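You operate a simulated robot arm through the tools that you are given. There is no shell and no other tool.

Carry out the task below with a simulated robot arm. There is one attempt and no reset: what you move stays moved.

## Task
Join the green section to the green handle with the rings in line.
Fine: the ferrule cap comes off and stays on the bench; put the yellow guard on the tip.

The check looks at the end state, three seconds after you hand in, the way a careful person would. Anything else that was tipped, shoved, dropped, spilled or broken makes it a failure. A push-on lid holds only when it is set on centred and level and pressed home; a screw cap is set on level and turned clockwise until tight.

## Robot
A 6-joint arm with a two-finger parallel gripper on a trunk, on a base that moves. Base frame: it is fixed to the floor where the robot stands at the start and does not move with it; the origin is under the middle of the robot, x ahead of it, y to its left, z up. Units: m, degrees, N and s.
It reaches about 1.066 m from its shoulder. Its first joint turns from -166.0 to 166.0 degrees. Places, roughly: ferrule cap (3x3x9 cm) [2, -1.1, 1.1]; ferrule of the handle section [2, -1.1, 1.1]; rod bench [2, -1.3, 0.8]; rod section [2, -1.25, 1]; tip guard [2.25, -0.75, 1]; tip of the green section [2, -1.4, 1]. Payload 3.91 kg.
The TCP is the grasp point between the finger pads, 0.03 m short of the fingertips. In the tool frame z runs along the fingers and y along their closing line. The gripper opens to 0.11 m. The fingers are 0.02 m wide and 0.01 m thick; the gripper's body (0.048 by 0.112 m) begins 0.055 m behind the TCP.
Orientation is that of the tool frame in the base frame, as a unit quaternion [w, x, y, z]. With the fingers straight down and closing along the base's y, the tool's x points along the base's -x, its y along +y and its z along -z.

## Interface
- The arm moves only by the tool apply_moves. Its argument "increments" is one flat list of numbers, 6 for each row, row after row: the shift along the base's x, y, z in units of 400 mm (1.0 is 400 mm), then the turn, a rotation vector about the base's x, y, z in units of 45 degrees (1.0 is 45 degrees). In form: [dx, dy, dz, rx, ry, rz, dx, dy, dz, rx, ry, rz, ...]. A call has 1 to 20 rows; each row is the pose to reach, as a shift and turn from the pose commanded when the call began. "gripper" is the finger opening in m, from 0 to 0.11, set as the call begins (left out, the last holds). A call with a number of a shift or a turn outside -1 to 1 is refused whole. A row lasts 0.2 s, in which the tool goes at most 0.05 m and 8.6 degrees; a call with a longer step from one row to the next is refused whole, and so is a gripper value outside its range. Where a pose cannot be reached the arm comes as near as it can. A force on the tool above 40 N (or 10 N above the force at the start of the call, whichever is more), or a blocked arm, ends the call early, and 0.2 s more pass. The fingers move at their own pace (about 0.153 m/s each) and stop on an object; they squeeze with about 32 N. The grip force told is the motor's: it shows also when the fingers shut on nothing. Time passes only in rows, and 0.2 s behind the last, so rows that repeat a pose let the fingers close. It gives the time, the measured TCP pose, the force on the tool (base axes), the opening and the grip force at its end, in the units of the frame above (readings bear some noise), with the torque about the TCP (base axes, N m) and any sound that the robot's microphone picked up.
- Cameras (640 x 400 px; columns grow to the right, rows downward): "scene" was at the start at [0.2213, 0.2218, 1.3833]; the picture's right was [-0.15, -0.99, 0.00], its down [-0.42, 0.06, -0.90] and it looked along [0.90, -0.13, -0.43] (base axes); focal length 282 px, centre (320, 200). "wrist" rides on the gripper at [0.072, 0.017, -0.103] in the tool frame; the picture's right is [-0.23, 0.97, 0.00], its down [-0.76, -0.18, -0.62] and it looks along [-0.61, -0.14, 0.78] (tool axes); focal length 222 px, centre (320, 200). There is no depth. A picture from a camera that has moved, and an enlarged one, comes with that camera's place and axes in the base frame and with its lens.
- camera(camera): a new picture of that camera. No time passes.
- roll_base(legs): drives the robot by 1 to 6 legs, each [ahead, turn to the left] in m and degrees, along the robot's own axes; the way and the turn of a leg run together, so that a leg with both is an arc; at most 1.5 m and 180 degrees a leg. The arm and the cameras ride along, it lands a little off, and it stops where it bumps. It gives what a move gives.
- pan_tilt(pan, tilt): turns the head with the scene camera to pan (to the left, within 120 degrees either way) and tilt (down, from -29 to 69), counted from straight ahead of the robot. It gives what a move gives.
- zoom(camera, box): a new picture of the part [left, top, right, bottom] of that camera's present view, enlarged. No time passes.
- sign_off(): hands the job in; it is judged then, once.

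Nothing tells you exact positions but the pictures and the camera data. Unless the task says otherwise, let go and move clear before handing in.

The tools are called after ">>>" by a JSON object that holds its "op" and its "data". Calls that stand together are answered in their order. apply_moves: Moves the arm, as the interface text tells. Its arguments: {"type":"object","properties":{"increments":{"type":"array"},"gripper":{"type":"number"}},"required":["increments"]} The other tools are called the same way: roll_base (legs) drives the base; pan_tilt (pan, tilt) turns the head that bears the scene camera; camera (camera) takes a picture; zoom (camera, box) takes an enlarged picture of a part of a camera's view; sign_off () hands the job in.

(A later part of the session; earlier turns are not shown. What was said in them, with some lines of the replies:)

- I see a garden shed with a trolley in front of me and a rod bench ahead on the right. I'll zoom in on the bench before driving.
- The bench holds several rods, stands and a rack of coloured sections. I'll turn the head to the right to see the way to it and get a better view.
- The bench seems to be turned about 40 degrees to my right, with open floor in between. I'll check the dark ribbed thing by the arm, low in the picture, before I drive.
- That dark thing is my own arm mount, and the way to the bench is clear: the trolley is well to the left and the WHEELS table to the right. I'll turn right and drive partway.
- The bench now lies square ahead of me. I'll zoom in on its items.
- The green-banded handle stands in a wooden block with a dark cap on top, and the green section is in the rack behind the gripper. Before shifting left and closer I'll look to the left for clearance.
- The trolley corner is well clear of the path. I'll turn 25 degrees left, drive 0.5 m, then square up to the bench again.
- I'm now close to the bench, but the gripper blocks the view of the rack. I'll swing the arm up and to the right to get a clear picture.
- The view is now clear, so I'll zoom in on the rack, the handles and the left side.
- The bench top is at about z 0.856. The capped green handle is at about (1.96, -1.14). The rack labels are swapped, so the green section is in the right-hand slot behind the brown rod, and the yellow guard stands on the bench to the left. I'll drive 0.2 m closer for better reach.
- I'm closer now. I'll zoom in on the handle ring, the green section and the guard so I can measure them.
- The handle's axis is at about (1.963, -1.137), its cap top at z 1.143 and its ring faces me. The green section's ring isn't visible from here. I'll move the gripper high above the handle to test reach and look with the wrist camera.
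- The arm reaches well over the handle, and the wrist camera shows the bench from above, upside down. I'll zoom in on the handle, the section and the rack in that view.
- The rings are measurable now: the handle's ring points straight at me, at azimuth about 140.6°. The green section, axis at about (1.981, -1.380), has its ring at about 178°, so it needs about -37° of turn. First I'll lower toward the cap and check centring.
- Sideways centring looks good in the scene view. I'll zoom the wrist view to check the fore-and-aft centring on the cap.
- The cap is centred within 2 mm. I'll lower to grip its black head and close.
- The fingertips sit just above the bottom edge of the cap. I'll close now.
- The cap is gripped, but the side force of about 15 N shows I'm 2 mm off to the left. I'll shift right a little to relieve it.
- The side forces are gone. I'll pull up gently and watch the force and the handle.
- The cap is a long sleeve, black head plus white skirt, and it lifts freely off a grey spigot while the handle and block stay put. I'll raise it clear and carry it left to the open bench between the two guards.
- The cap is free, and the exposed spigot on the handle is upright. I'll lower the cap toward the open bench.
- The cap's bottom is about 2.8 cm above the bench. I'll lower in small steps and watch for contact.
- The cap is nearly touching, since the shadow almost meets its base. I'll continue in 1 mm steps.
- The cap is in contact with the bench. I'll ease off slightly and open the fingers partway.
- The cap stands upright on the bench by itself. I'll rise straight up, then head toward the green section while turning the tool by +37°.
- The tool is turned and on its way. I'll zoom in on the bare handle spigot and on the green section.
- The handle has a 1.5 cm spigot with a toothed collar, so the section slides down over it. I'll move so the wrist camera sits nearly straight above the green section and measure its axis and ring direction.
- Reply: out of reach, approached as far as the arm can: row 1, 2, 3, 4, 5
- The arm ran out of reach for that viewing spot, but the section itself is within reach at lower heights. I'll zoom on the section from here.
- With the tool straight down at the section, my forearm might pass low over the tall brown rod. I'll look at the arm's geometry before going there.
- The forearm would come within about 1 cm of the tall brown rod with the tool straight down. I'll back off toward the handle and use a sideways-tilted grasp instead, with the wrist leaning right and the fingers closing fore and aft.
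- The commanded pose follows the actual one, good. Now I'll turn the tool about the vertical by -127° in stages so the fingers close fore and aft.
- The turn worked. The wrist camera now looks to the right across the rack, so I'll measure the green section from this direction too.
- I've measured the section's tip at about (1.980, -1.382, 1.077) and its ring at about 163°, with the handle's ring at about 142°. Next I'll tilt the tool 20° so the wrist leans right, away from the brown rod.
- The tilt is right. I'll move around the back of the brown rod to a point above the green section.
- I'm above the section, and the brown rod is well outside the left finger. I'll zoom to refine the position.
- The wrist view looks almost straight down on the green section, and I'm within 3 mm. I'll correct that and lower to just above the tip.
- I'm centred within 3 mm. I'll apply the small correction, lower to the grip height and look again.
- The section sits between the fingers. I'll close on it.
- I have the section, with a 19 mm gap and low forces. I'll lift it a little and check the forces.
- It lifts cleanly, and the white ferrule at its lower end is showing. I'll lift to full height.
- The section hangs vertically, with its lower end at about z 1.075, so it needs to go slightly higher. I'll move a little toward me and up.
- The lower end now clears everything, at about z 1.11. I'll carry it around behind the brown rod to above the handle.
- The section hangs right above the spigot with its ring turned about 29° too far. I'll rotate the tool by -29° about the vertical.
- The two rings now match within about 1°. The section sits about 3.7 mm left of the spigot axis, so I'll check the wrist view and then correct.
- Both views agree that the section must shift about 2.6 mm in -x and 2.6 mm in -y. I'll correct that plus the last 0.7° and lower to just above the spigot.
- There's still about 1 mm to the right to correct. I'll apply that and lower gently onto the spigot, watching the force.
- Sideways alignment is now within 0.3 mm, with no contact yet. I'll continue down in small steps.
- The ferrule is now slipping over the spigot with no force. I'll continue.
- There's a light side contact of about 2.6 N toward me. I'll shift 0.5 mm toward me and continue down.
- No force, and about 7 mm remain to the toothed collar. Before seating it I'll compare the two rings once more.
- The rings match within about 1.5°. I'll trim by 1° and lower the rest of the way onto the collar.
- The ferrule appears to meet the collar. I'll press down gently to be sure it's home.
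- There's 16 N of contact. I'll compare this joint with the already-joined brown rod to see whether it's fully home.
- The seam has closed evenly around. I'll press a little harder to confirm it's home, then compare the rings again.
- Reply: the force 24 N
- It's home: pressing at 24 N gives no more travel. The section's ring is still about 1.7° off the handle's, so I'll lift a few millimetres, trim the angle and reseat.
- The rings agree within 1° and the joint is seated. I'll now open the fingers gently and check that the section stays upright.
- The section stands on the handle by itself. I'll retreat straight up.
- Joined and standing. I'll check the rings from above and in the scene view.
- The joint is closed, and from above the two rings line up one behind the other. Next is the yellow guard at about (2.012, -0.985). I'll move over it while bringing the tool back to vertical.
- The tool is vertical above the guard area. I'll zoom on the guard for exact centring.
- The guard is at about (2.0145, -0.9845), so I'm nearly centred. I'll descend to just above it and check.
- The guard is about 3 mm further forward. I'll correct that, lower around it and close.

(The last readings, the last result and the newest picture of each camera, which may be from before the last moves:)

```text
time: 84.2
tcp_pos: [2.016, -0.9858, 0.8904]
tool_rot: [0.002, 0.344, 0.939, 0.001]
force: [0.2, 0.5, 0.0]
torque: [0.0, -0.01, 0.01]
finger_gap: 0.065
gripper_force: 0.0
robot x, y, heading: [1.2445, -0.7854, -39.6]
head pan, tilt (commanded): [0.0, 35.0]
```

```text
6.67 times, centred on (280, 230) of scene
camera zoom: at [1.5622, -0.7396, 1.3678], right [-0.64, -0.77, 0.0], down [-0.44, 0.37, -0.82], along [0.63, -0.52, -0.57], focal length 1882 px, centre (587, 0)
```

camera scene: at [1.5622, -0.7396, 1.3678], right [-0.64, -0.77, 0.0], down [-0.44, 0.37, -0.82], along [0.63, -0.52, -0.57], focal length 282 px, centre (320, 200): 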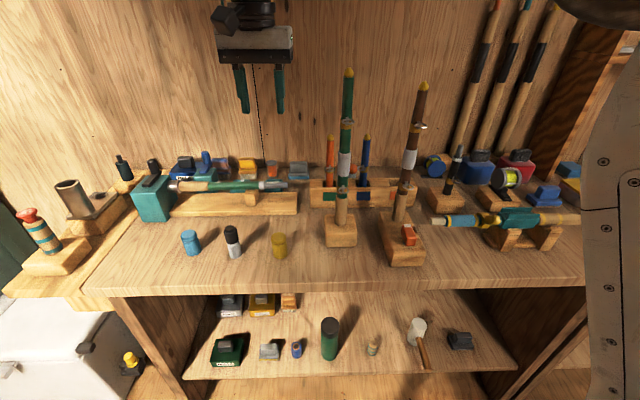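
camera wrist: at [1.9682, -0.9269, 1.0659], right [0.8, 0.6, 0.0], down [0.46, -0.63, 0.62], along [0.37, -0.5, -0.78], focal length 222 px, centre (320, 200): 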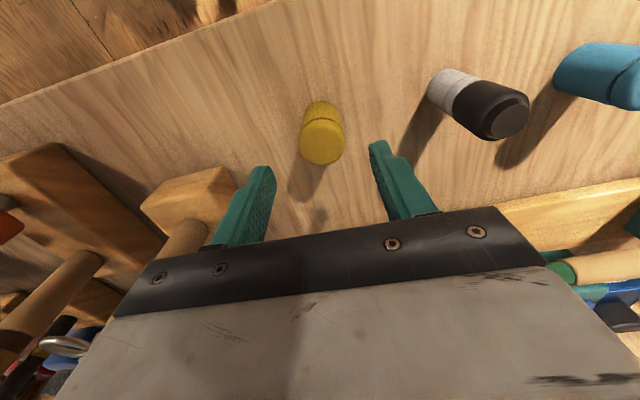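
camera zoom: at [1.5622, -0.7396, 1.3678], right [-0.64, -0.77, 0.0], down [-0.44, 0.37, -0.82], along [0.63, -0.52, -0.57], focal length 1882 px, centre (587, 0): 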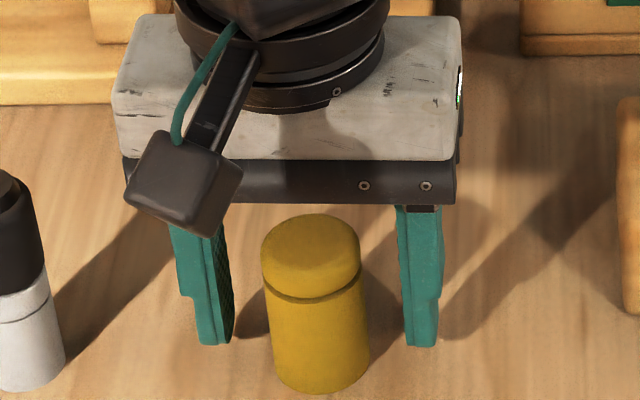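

The fingers straddle the guard, about 2 mm too far forward. I'll adjust and close.

>>> {"op": "apply_moves", "data": {"increments": [-0.0039, 0.0032, 0, 0, 0, 0, -0.0039, 0.0032, 0, 0, 0, 0]}}

>>> {"op": "apply_moves", "data": {"increments": [0, 0, 0, 0, 0, 0, 0, 0, 0, 0, 0, 0, 0, 0, 0, 0, 0, 0], "gripper": 0.0}}

>>> {"op": "zoom", "data": {"camera": "scene", "box": [232, 200, 328, 260]}}

>>> {"op": "zoom", "data": {"camera": "wrist", "box": [230, 80, 430, 220]}}

```text
time: 84.8
tcp_pos: [2.0147, -0.9851, 0.8906]
tool_rot: [0.002, 0.345, 0.938, -0.001]
force: [0.2, 1.4, -0.4]
torque: [-0.05, 0.05, 0.01]
finger_gap: 0.0648
gripper_force: 0.2
robot x, y, heading: [1.2431, -0.7841, -39.6]
head pan, tilt (commanded): [0.0, 35.0]
```

```text
time: 85.7
tcp_pos: [2.0152, -0.9846, 0.8904]
tool_rot: [0.001, 0.344, 0.939, -0.001]
force: [0.9, 1.1, 0.7]
torque: [-0.02, 0.0, 0.0]
finger_gap: 0.0343
gripper_force: 32.0
robot x, y, heading: [1.2468, -0.7813, -39.8]
head pan, tilt (commanded): [0.0, 35.0]
```

```text
6.67 times, centred on (280, 230) of scene
camera zoom: at [1.5622, -0.7395, 1.3678], right [-0.64, -0.77, 0.0], down [-0.44, 0.37, -0.82], along [0.63, -0.52, -0.57], focal length 1882 px, centre (587, 0)
```

zoom: 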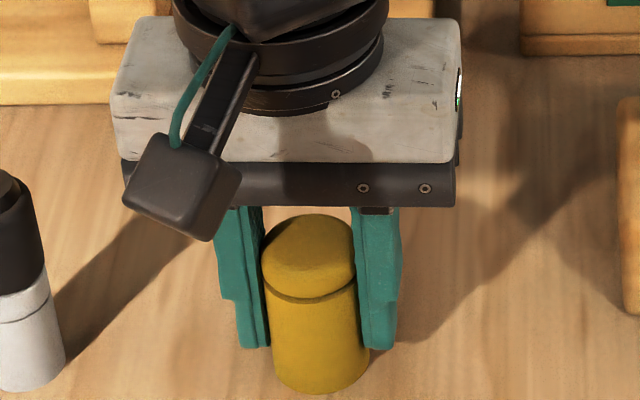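

```text
2.86 times, centred on (330, 150) of wrist
camera zoom: at [1.9696, -0.9253, 0.9942], right [0.8, 0.6, 0.0], down [0.46, -0.63, 0.62], along [0.37, -0.5, -0.78], focal length 635 px, centre (291, 343)
```

zoom: 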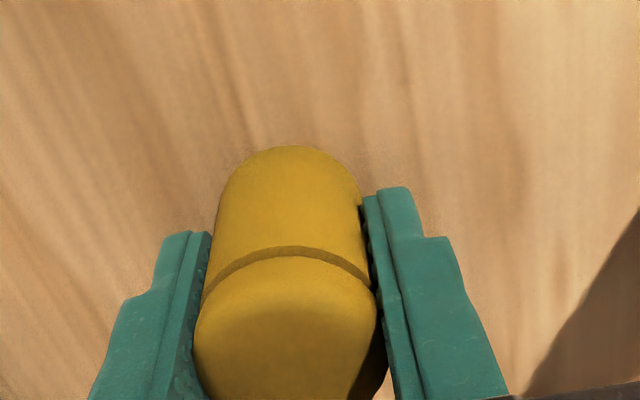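

The guard is gripped with low side force. I'll lift it straight up.

>>> {"op": "apply_moves", "data": {"increments": [0, 0, 0.02, 0, 0, 0, 0, 0, 0.06, 0, 0, 0, 0, 0, 0.16, 0, 0, 0, 0, 0, 0.27, 0, 0, 0, 0, 0, 0.38, 0, 0, 0, 0, 0, 0.49, 0, 0, 0, 0, 0, 0.6, 0, 0, 0, 0, 0, 0.71, 0, 0, 0, 0, 0, 0.82, 0, 0, 0, 0, 0, 0.93, 0, 0, 0, 0, 0, 1.0, 0, 0, 0, 0, 0, 1.0, 0, 0, 0]}}

>>> {"op": "camera", "data": {"camera": "scene"}}

>>> {"op": "camera", "data": {"camera": "wrist"}}

```text
time: 88.2
tcp_pos: [2.0157, -0.9833, 1.2932]
tool_rot: [0.001, 0.345, 0.939, 0.0]
force: [-1.1, -0.5, -0.6]
torque: [0.0, 0.0, 0.0]
finger_gap: 0.034
gripper_force: 31.9
robot x, y, heading: [1.2452, -0.7802, -40.0]
head pan, tilt (commanded): [0.0, 35.0]
```

```text
taken
camera scene: at [1.5622, -0.7396, 1.3678], right [-0.64, -0.77, 0.0], down [-0.44, 0.37, -0.82], along [0.63, -0.52, -0.57], focal length 282 px, centre (320, 200)
```

scene: 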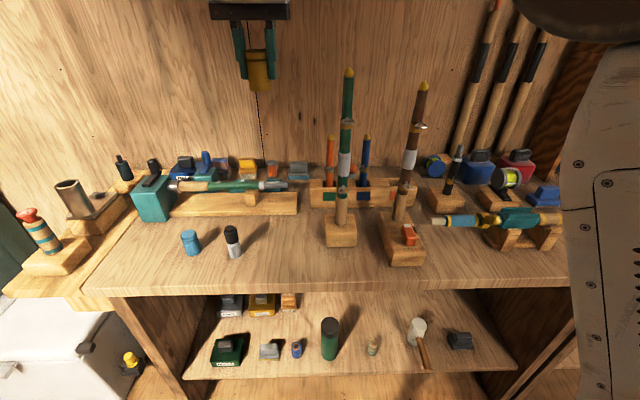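

```text
taken
camera wrist: at [1.9712, -0.9241, 1.3959], right [0.8, 0.6, 0.0], down [0.46, -0.63, 0.62], along [0.37, -0.5, -0.78], focal length 222 px, centre (320, 200)
```

wrist: 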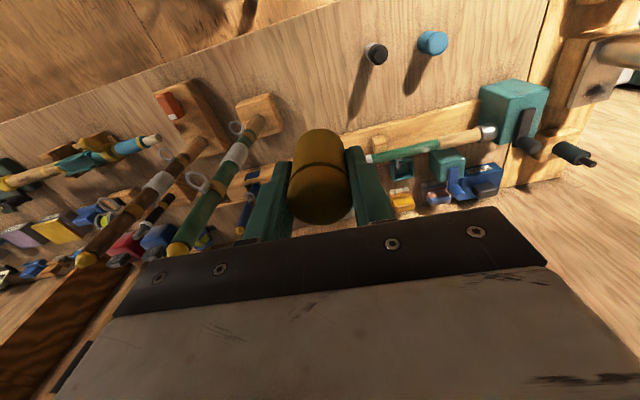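

The guard is held upright. I'll raise it a bit more and move over the section's tip.

>>> {"op": "apply_moves", "data": {"increments": [0, 0, 0.0925, 0, 0, 0, -0.032, -0.0995, 0.0925, 0, 0, 0, -0.065, -0.199, 0.0925, 0, 0, 0, -0.097, -0.298, 0.0925, 0, 0, 0, -0.1295, -0.3978, 0.0925, 0, 0, 0, -0.1295, -0.3978, 0.0925, 0, 0, 0]}}

>>> {"op": "camera", "data": {"camera": "wrist"}}

>>> {"op": "zoom", "data": {"camera": "scene", "box": [302, 10, 398, 90]}}

```text
time: 89.7
tcp_pos: [1.961, -1.1411, 1.3292]
tool_rot: [0.001, 0.344, 0.939, -0.001]
force: [-0.1, 0.8, 0.4]
torque: [0.02, -0.01, 0.02]
finger_gap: 0.0341
gripper_force: 32.2
robot x, y, heading: [1.2441, -0.782, -39.7]
head pan, tilt (commanded): [0.0, 35.0]
```

```text
taken
camera wrist: at [1.9157, -1.0819, 1.4334], right [0.8, 0.6, 0.0], down [0.46, -0.63, 0.63], along [0.37, -0.5, -0.78], focal length 222 px, centre (320, 200)
```

wrist: 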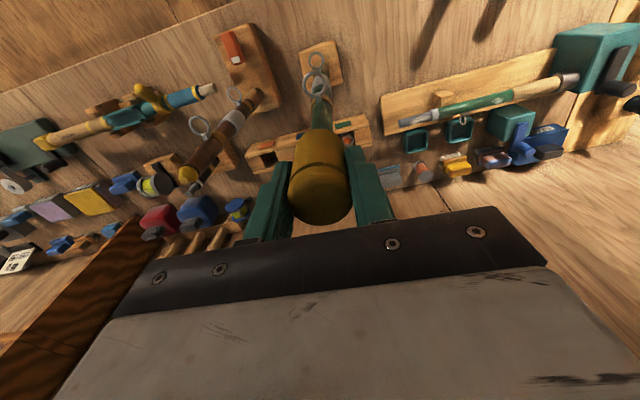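

```text
5.00 times, centred on (350, 50) of scene
camera zoom: at [1.5622, -0.7395, 1.3678], right [-0.64, -0.77, 0.0], down [-0.44, 0.37, -0.82], along [0.63, -0.52, -0.57], focal length 1412 px, centre (170, 950)
```

zoom: 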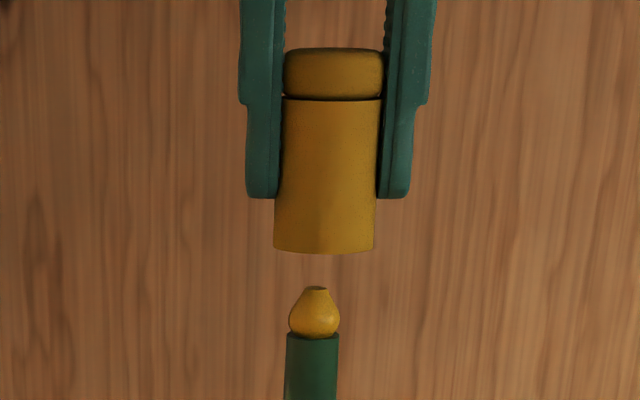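

>>> {"op": "zoom", "data": {"camera": "wrist", "box": [270, 50, 370, 230]}}

>>> {"op": "zoom", "data": {"camera": "wrist", "box": [290, 60, 350, 135]}}

```text
2.22 times, centred on (320, 140) of wrist
camera zoom: at [1.9157, -1.0819, 1.4334], right [0.8, 0.6, 0.0], down [0.46, -0.63, 0.63], along [0.37, -0.5, -0.78], focal length 494 px, centre (320, 333)
```

zoom: 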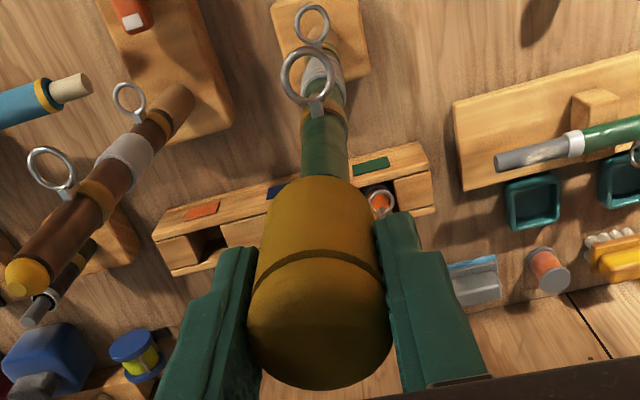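

```text
5.33 times, centred on (320, 98) of wrist
camera zoom: at [1.9157, -1.0819, 1.4334], right [0.8, 0.6, 0.0], down [0.46, -0.63, 0.63], along [0.37, -0.5, -0.78], focal length 1185 px, centre (320, 747)
```

zoom: 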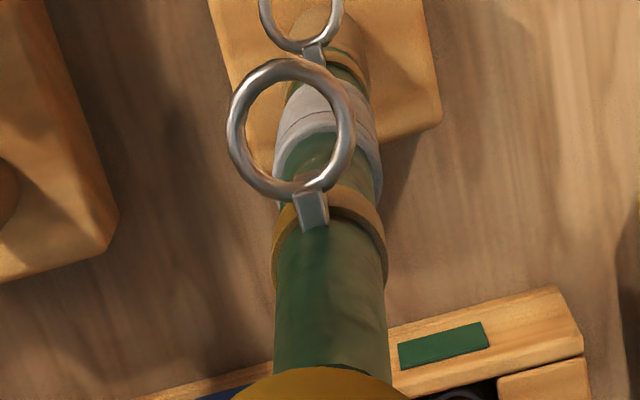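

The guard needs about 2 mm left and 4 mm forward. The rings also line up exactly from this side. I'll correct and lower to just above the tip.

>>> {"op": "apply_moves", "data": {"increments": [0.0105, -0.003, -0.02, 0, 0, 0, 0.0105, -0.003, -0.04, 0, 0, 0, 0.0105, -0.003, -0.06, 0, 0, 0, 0.0105, -0.003, -0.06, 0, 0, 0]}}

>>> {"op": "zoom", "data": {"camera": "scene", "box": [310, 30, 390, 80]}}

>>> {"op": "zoom", "data": {"camera": "wrist", "box": [270, 60, 370, 230]}}

```text
time: 90.7
tcp_pos: [1.967, -1.1437, 1.3051]
tool_rot: [0.001, 0.345, 0.939, 0.001]
force: [0.4, 0.1, 0.3]
torque: [0.01, 0.02, -0.02]
finger_gap: 0.0335
gripper_force: 31.8
robot x, y, heading: [1.2418, -0.7828, -39.7]
head pan, tilt (commanded): [0.0, 35.0]
```

```text
8.00 times, centred on (350, 55) of scene
camera zoom: at [1.5622, -0.7396, 1.3678], right [-0.64, -0.77, 0.0], down [-0.44, 0.37, -0.82], along [0.63, -0.52, -0.57], focal length 2259 px, centre (80, 1360)
```

zoom: 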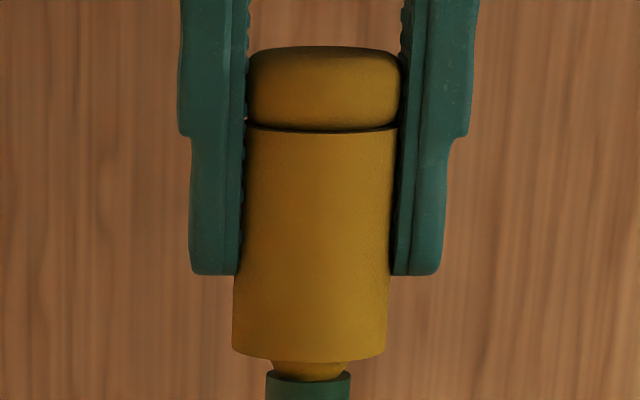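

```text
2.35 times, centred on (320, 145) of wrist
camera zoom: at [1.9216, -1.0847, 1.4086], right [0.8, 0.6, 0.0], down [0.46, -0.63, 0.63], along [0.37, -0.5, -0.78], focal length 523 px, centre (320, 329)
```

zoom: 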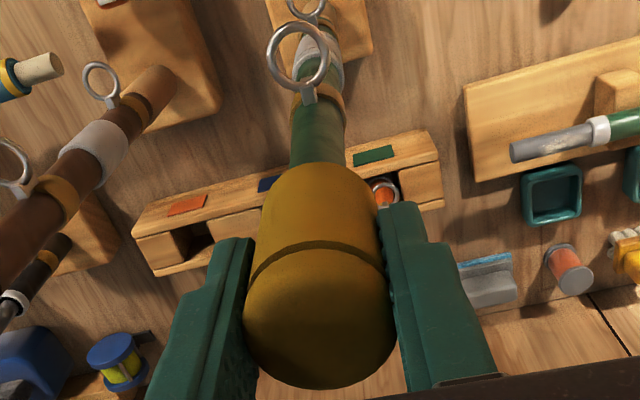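

The guard is lined up with the tip in both views. I'll lower slowly over it with force checks.

>>> {"op": "apply_moves", "data": {"increments": [0, 0, -0.006, 0, 0, 0, 0, 0, -0.012, 0, 0, 0, 0, 0, -0.018, 0, 0, 0, 0, 0, -0.024, 0, 0, 0]}}

>>> {"op": "zoom", "data": {"camera": "scene", "box": [310, 35, 390, 85]}}

```text
time: 91.7
tcp_pos: [1.9675, -1.146, 1.2937]
tool_rot: [0.001, 0.344, 0.939, 0.001]
force: [-1.1, -1.1, -0.6]
torque: [0.02, 0.0, -0.01]
finger_gap: 0.034
gripper_force: 31.7
robot x, y, heading: [1.2461, -0.7818, -39.8]
head pan, tilt (commanded): [0.0, 35.0]
```

```text
8.00 times, centred on (350, 60) of scene
camera zoom: at [1.5622, -0.7396, 1.3678], right [-0.64, -0.77, 0.0], down [-0.44, 0.37, -0.82], along [0.63, -0.52, -0.57], focal length 2259 px, centre (80, 1320)
```

zoom: 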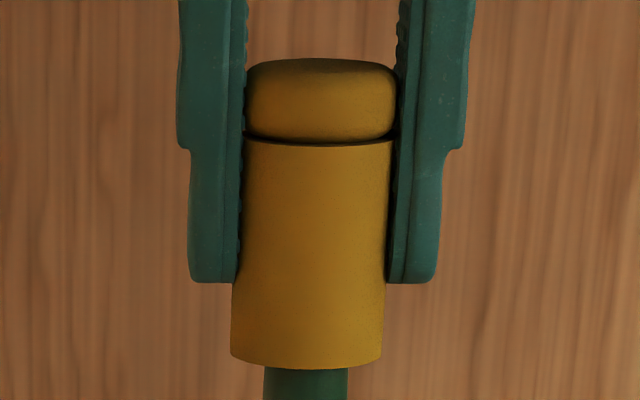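

>>> {"op": "apply_moves", "data": {"increments": [0, 0, -0.005, 0, 0, 0, 0, 0, -0.01, 0, 0, 0, 0, 0, -0.015, 0, 0, 0, 0, 0, -0.02, 0, 0, 0]}}

>>> {"op": "zoom", "data": {"camera": "scene", "box": [310, 40, 390, 90]}}

```text
time: 92.7
tcp_pos: [1.9672, -1.1455, 1.2873]
tool_rot: [0.002, 0.345, 0.939, 0.0]
force: [0.5, -0.4, -0.4]
torque: [-0.01, -0.03, 0.0]
finger_gap: 0.0337
gripper_force: 32.1
robot x, y, heading: [1.2406, -0.7824, -39.7]
head pan, tilt (commanded): [0.0, 35.0]
```

```text
8.00 times, centred on (350, 65) of scene
camera zoom: at [1.5622, -0.7396, 1.3678], right [-0.64, -0.77, 0.0], down [-0.44, 0.37, -0.82], along [0.63, -0.52, -0.57], focal length 2259 px, centre (80, 1280)
```

zoom: 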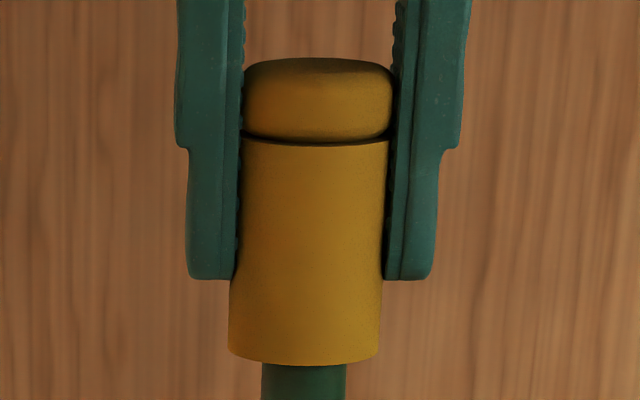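

>>> {"op": "apply_moves", "data": {"increments": [0, 0, -0.005, 0, 0, 0, 0, 0, -0.01, 0, 0, 0, 0, 0, -0.015, 0, 0, 0, 0, 0, -0.02, 0, 0, 0, 0, 0, -0.025, 0, 0, 0]}}

>>> {"op": "zoom", "data": {"camera": "scene", "box": [310, 40, 390, 90]}}

```text
time: 93.8
tcp_pos: [1.9668, -1.145, 1.2768]
tool_rot: [0.0, 0.345, 0.939, 0.0]
force: [0.8, 0.1, 0.2]
torque: [0.02, -0.02, 0.0]
finger_gap: 0.0338
gripper_force: 32.1
robot x, y, heading: [1.2464, -0.7785, -39.9]
head pan, tilt (commanded): [0.0, 35.0]
```

```text
8.00 times, centred on (350, 65) of scene
camera zoom: at [1.5622, -0.7396, 1.3678], right [-0.64, -0.77, 0.0], down [-0.44, 0.37, -0.82], along [0.63, -0.52, -0.57], focal length 2259 px, centre (80, 1280)
```

zoom: 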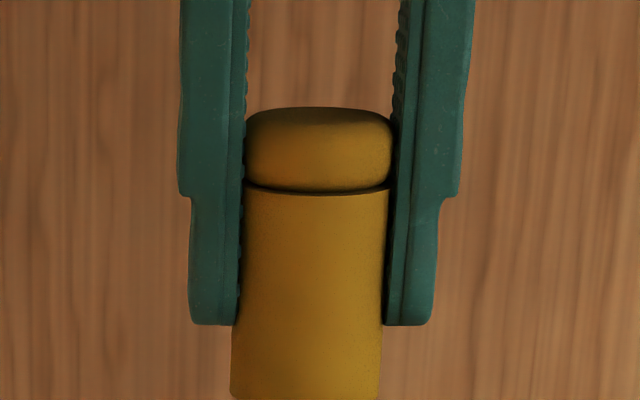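

The guard is sliding over the rod without force. I'll continue until it bottoms out.

>>> {"op": "apply_moves", "data": {"increments": [0, 0, -0.005, 0, 0, 0, 0, 0, -0.01, 0, 0, 0, 0, 0, -0.015, 0, 0, 0, 0, 0, -0.02, 0, 0, 0]}}

>>> {"op": "zoom", "data": {"camera": "scene", "box": [302, 45, 398, 125]}}

```text
time: 94.8
tcp_pos: [1.9676, -1.1459, 1.2684]
tool_rot: [0.001, 0.345, 0.939, 0.0]
force: [0.3, -0.1, 3.9]
torque: [-0.01, 0.02, 0.0]
finger_gap: 0.0339
gripper_force: 32.2
robot x, y, heading: [1.2476, -0.781, -39.8]
head pan, tilt (commanded): [0.0, 35.0]
```

```text
5.00 times, centred on (350, 85) of scene
camera zoom: at [1.562, -0.7395, 1.3679], right [-0.64, -0.77, 0.0], down [-0.44, 0.37, -0.82], along [0.63, -0.52, -0.57], focal length 1412 px, centre (170, 775)
```

zoom: 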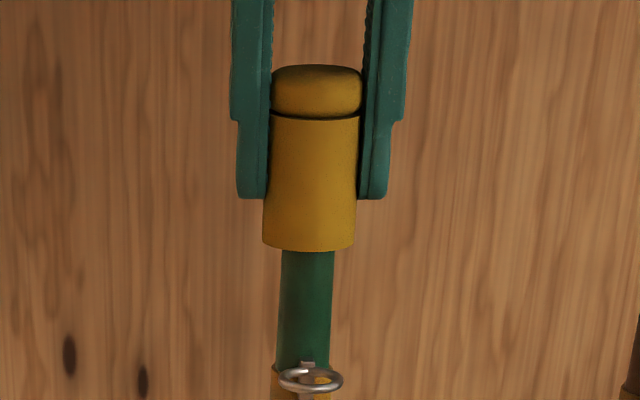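

Contact is starting at 4 N. I'll press on in small steps to bring it home.

>>> {"op": "apply_moves", "data": {"increments": [0, 0, -0.003, 0, 0, 0, 0, 0, -0.006, 0, 0, 0, 0, 0, -0.006, 0, 0, 0]}}

>>> {"op": "zoom", "data": {"camera": "scene", "box": [302, 45, 398, 125]}}

```text
time: 95.7
tcp_pos: [1.9662, -1.1442, 1.2676]
tool_rot: [0.004, 0.345, 0.939, -0.001]
force: [-0.4, 1.8, 34.2]
torque: [0.0, 0.01, -0.03]
finger_gap: 0.0337
gripper_force: 32.4
robot x, y, heading: [1.246, -0.779, -39.8]
head pan, tilt (commanded): [0.0, 35.0]
```

```text
5.00 times, centred on (350, 85) of scene
camera zoom: at [1.561, -0.739, 1.3681], right [-0.64, -0.77, 0.0], down [-0.44, 0.37, -0.82], along [0.63, -0.52, -0.57], focal length 1412 px, centre (170, 775)
```

zoom: 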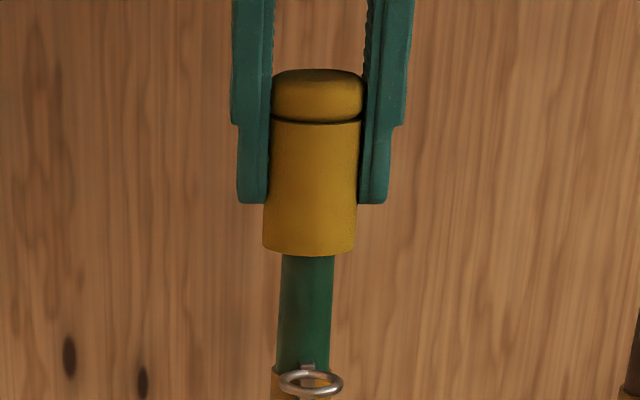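

It's at a firm stop with 34 N on it. I'll ease the pressure, then open the fingers.

>>> {"op": "apply_moves", "data": {"increments": [0, 0, 0.003, 0, 0, 0, 0, 0, 0.005, 0, 0, 0, 0, 0, 0.005, 0, 0, 0]}}

>>> {"op": "zoom", "data": {"camera": "scene", "box": [302, 45, 398, 205]}}

```text
time: 96.5
tcp_pos: [1.9664, -1.1453, 1.2682]
tool_rot: [0.001, 0.344, 0.939, -0.001]
force: [-0.9, 0.0, 22.1]
torque: [0.02, 0.0, 0.0]
finger_gap: 0.0337
gripper_force: 32.4
robot x, y, heading: [1.2463, -0.7811, -39.7]
head pan, tilt (commanded): [0.0, 35.0]
```

```text
2.50 times, centred on (350, 125) of scene
camera zoom: at [1.5614, -0.7392, 1.368], right [-0.64, -0.77, 0.0], down [-0.44, 0.37, -0.82], along [0.63, -0.52, -0.57], focal length 706 px, centre (245, 388)
```

zoom: 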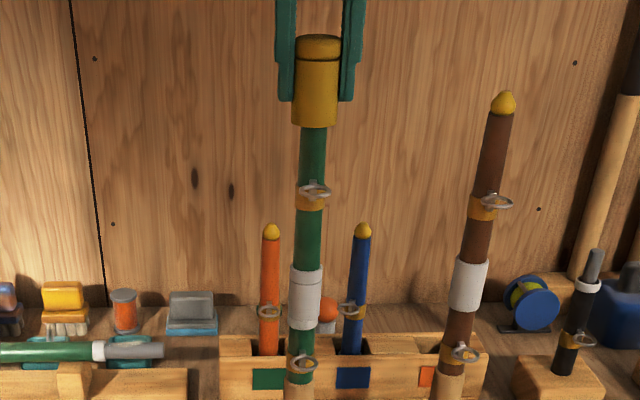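

>>> {"op": "apply_moves", "data": {"increments": [0, 0, 0.003, 0, 0, 0, 0, 0, 0.003, 0, 0, 0]}}

>>> {"op": "apply_moves", "data": {"increments": [0, 0, 0, 0, 0, 0, 0, 0, 0, 0, 0, 0, 0, 0, 0, 0, 0, 0], "gripper": 0.075}}

>>> {"op": "zoom", "data": {"camera": "scene", "box": [302, 45, 398, 125]}}

```text
time: 97.0
tcp_pos: [1.9673, -1.1435, 1.2673]
tool_rot: [0.0, 0.345, 0.939, 0.001]
force: [-1.3, 0.2, 4.4]
torque: [-0.01, -0.02, 0.0]
finger_gap: 0.034
gripper_force: 31.9
robot x, y, heading: [1.2431, -0.7791, -39.7]
head pan, tilt (commanded): [0.0, 35.0]
```

```text
time: 97.8
tcp_pos: [1.968, -1.145, 1.269]
tool_rot: [0.0, 0.344, 0.939, 0.0]
force: [0.1, -0.5, 0.1]
torque: [-0.02, 0.02, 0.02]
finger_gap: 0.0749
gripper_force: 0.2
robot x, y, heading: [1.2429, -0.78, -39.6]
head pan, tilt (commanded): [0.0, 35.0]
```

```text
5.00 times, centred on (350, 85) of scene
camera zoom: at [1.5622, -0.7396, 1.3678], right [-0.64, -0.77, 0.0], down [-0.44, 0.37, -0.82], along [0.63, -0.52, -0.57], focal length 1412 px, centre (170, 775)
```

zoom: 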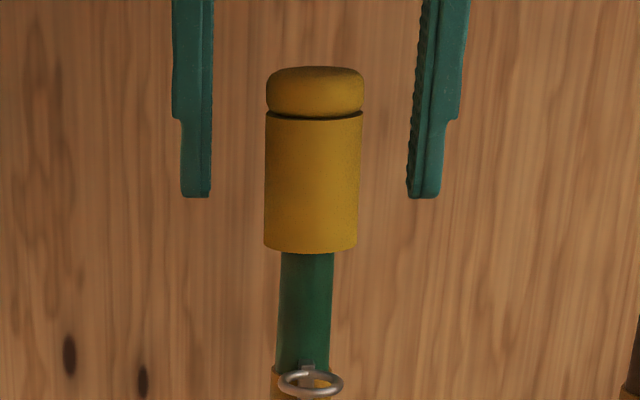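

The guard stays on the tip. I'll retreat straight up and back away, then inspect everything.

>>> {"op": "apply_moves", "data": {"increments": [0, 0, 0.06, 0, 0, 0, 0, 0, 0.14, 0, 0, 0, 0, 0, 0.22, 0, 0, 0, 0, 0, 0.24, 0, 0, 0, 0, 0, 0.24, 0, 0, 0]}}

>>> {"op": "camera", "data": {"camera": "scene"}}

>>> {"op": "zoom", "data": {"camera": "scene", "box": [302, 45, 398, 125]}}

>>> {"op": "camera", "data": {"camera": "wrist"}}

```text
time: 99.0
tcp_pos: [1.9676, -1.1433, 1.367]
tool_rot: [0.0, 0.345, 0.939, 0.0]
force: [0.0, 0.4, 0.4]
torque: [-0.01, -0.03, -0.01]
finger_gap: 0.075
gripper_force: 0.1
robot x, y, heading: [1.244, -0.7844, -39.6]
head pan, tilt (commanded): [0.0, 35.0]
```

```text
taken
camera scene: at [1.5622, -0.7396, 1.3678], right [-0.64, -0.77, 0.0], down [-0.44, 0.37, -0.82], along [0.63, -0.52, -0.57], focal length 282 px, centre (320, 200)
```

scene: 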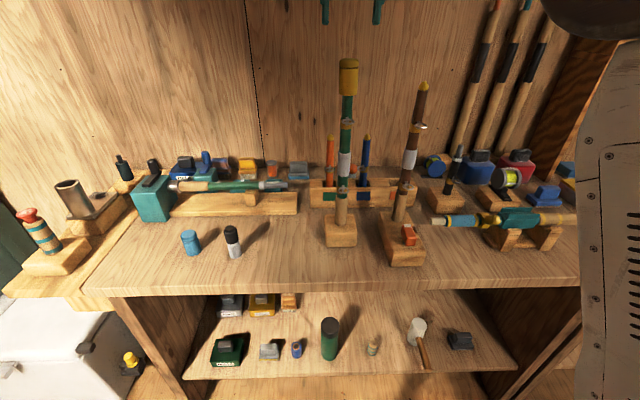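

```text
5.00 times, centred on (350, 85) of scene
camera zoom: at [1.5622, -0.7396, 1.3678], right [-0.64, -0.77, 0.0], down [-0.44, 0.37, -0.82], along [0.63, -0.52, -0.57], focal length 1412 px, centre (170, 775)
```

zoom: 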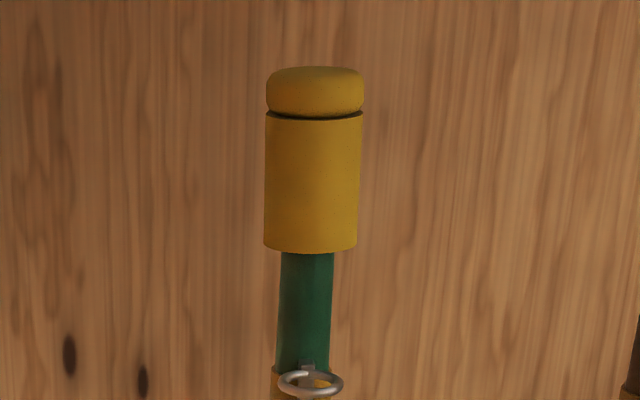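

```text
taken
camera wrist: at [1.9228, -1.0843, 1.4704], right [0.8, 0.6, 0.0], down [0.46, -0.63, 0.62], along [0.37, -0.5, -0.78], focal length 222 px, centre (320, 200)
```

wrist: 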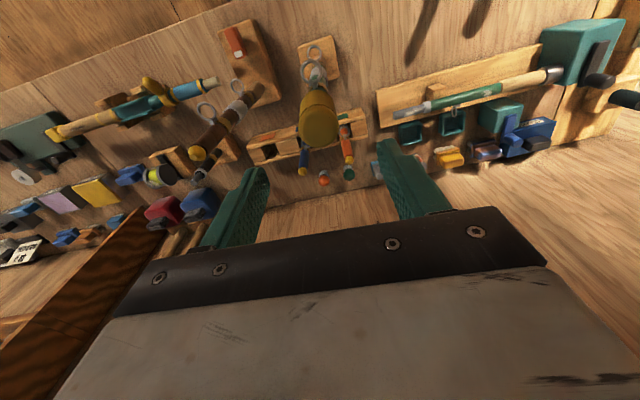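

>>> {"op": "zoom", "data": {"camera": "scene", "box": [326, 52, 374, 102]}}

>>> {"op": "zoom", "data": {"camera": "scene", "box": [302, 60, 382, 220]}}

>>> {"op": "zoom", "data": {"camera": "wrist", "box": [280, 40, 360, 160]}}

>>> {"op": "zoom", "data": {"camera": "scene", "box": [326, 160, 358, 180]}}

```text
8.00 times, centred on (350, 77) of scene
camera zoom: at [1.5622, -0.7396, 1.3678], right [-0.64, -0.77, 0.0], down [-0.44, 0.37, -0.82], along [0.63, -0.52, -0.57], focal length 2259 px, centre (80, 1184)
```

zoom: 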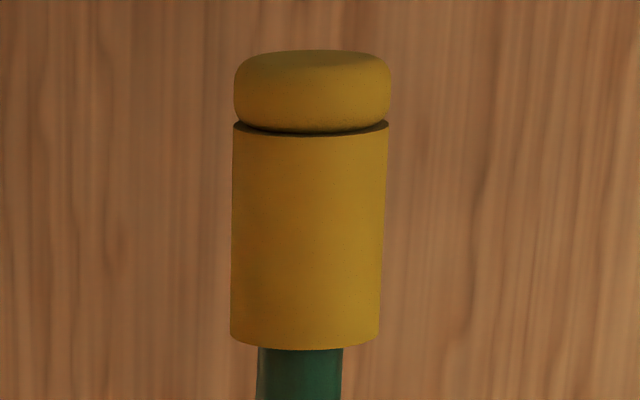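

```text
2.50 times, centred on (342, 140) of scene
camera zoom: at [1.5622, -0.7396, 1.3678], right [-0.64, -0.77, 0.0], down [-0.44, 0.37, -0.82], along [0.63, -0.52, -0.57], focal length 706 px, centre (265, 350)
```

zoom: 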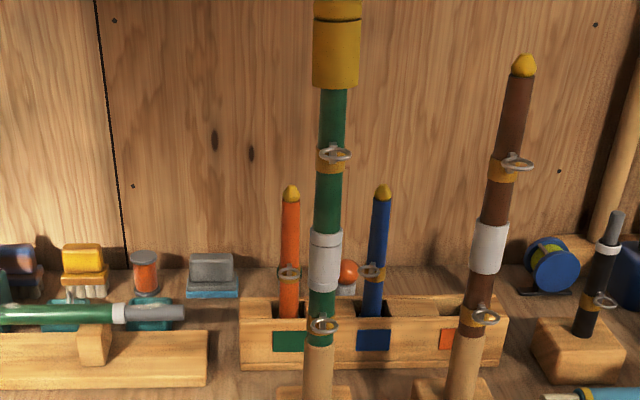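

```text
3.33 times, centred on (320, 100) of wrist
camera zoom: at [1.9228, -1.0843, 1.4704], right [0.8, 0.6, 0.0], down [0.46, -0.63, 0.62], along [0.37, -0.5, -0.78], focal length 740 px, centre (320, 533)
```

zoom: 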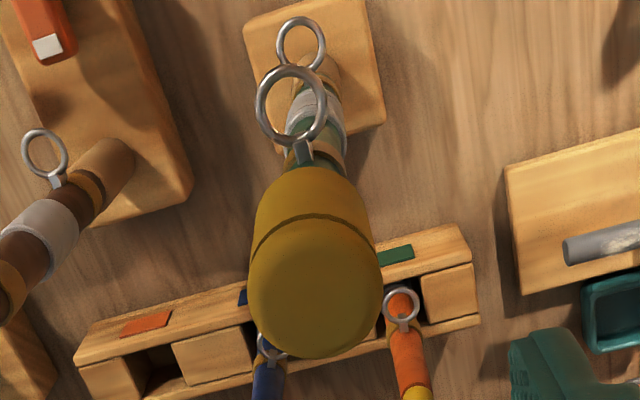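

```text
16.00 times, centred on (342, 170) of scene
camera zoom: at [1.5622, -0.7396, 1.3678], right [-0.64, -0.77, 0.0], down [-0.44, 0.37, -0.82], along [0.63, -0.52, -0.57], focal length 4517 px, centre (-32, 680)
```

zoom: 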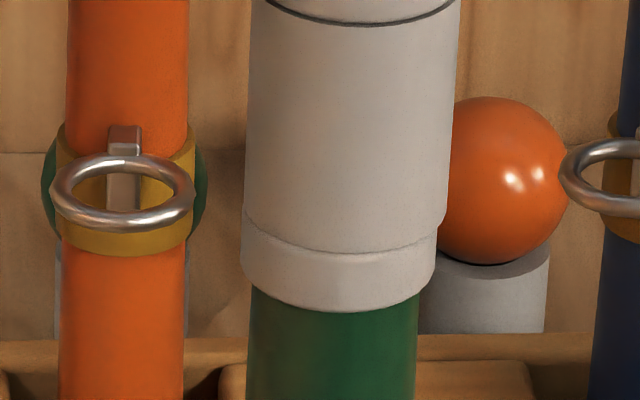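

The joint is tight, both rings are in line and the guard is down on the tip. I'll pull the arm back toward me, well clear, and take a last look.

>>> {"op": "apply_moves", "data": {"increments": [-0.06, 0.05, 0.01, 0, 0, 0, -0.135, 0.112, 0.02, 0, 0, 0, -0.21, 0.174, 0.02, 0, 0, 0, -0.285, 0.236, 0.02, 0, 0, 0, -0.36, 0.298, 0.02, 0, 0, 0, -0.42, 0.347, 0.02, 0, 0, 0, -0.42, 0.347, 0.02, 0, 0, 0]}}

>>> {"op": "camera", "data": {"camera": "scene"}}

>>> {"op": "zoom", "data": {"camera": "scene", "box": [170, 40, 450, 260]}}

>>> {"op": "camera", "data": {"camera": "wrist"}}

```text
time: 100.7
tcp_pos: [1.7989, -1.0061, 1.3756]
tool_rot: [0.001, 0.344, 0.939, -0.001]
force: [-0.7, -0.1, -0.5]
torque: [0.03, -0.01, 0.03]
finger_gap: 0.075
gripper_force: 0.1
robot x, y, heading: [1.2433, -0.7856, -39.7]
head pan, tilt (commanded): [0.0, 35.0]
```

```text
taken
camera scene: at [1.5622, -0.7396, 1.3678], right [-0.64, -0.77, 0.0], down [-0.44, 0.37, -0.82], along [0.63, -0.52, -0.57], focal length 282 px, centre (320, 200)
```

scene: 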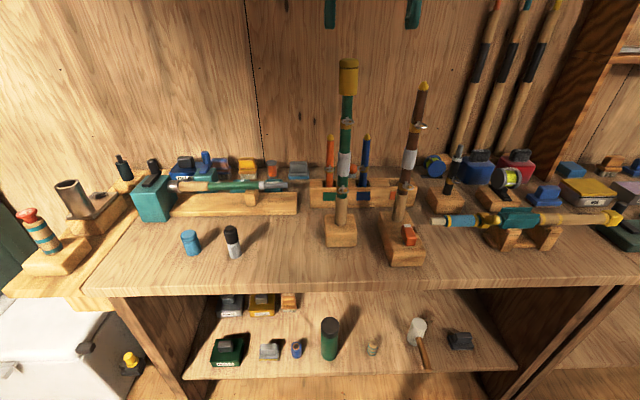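

```text
1.82 times, centred on (310, 150) of scene
camera zoom: at [1.5622, -0.7396, 1.3678], right [-0.64, -0.77, 0.0], down [-0.44, 0.37, -0.82], along [0.63, -0.52, -0.57], focal length 513 px, centre (338, 291)
```

zoom: 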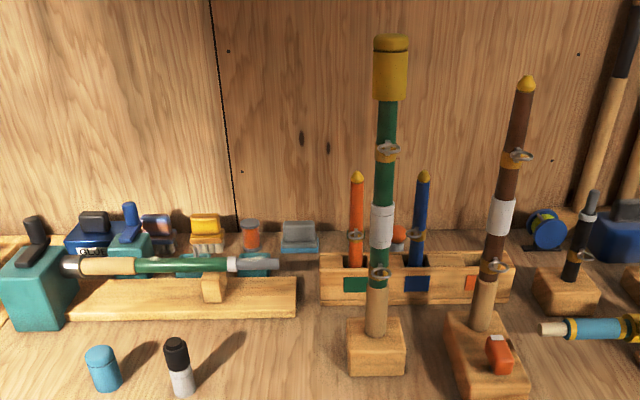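

```text
taken
camera wrist: at [1.7547, -0.9468, 1.4785], right [0.8, 0.6, 0.0], down [0.46, -0.63, 0.62], along [0.37, -0.5, -0.78], focal length 222 px, centre (320, 200)
```

wrist: 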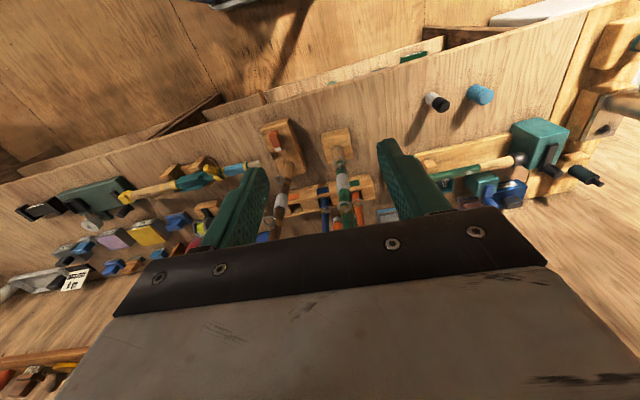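

Here is the final state as I see it:
- **Joint:** the green section stands joined on the green handle, with the two rings in line.
- **Guard:** the yellow guard is on the tip.
- **Cap:** the ferrule cap stands on the bench.
- **Everything else:** nothing else looks disturbed, and the arm is clear.

I'm handing in now.

>>> {"op": "sign_off", "data": {}}

```text
The job is handed in.
```

The green section is now joined to the green handle with the rings in line, and the yellow guard is on its tip. I've handed the job in, but no result came back, so what follows is what I saw in the pictures.

- **Joint:** the section is fully down on the handle; pressing at about 24 N moved it no further. The two rings line up within about 1°.
- **Guard:** I pressed it on level until it hit a firm stop at 34 N. After I let go it leaned slightly, about 1.6°, because it fits a little loosely.
- **Ferrule cap:** it came off cleanly and stands upright on the bench, between where the yellow guard stood and the blue guard.
- **Rest of the bench:** I saw nothing else tipped, shoved or dropped. The arm is pulled back and clear.

The labels on the rack are swapped: the green section was in the orange-labelled slot. I went by the section's own colour.
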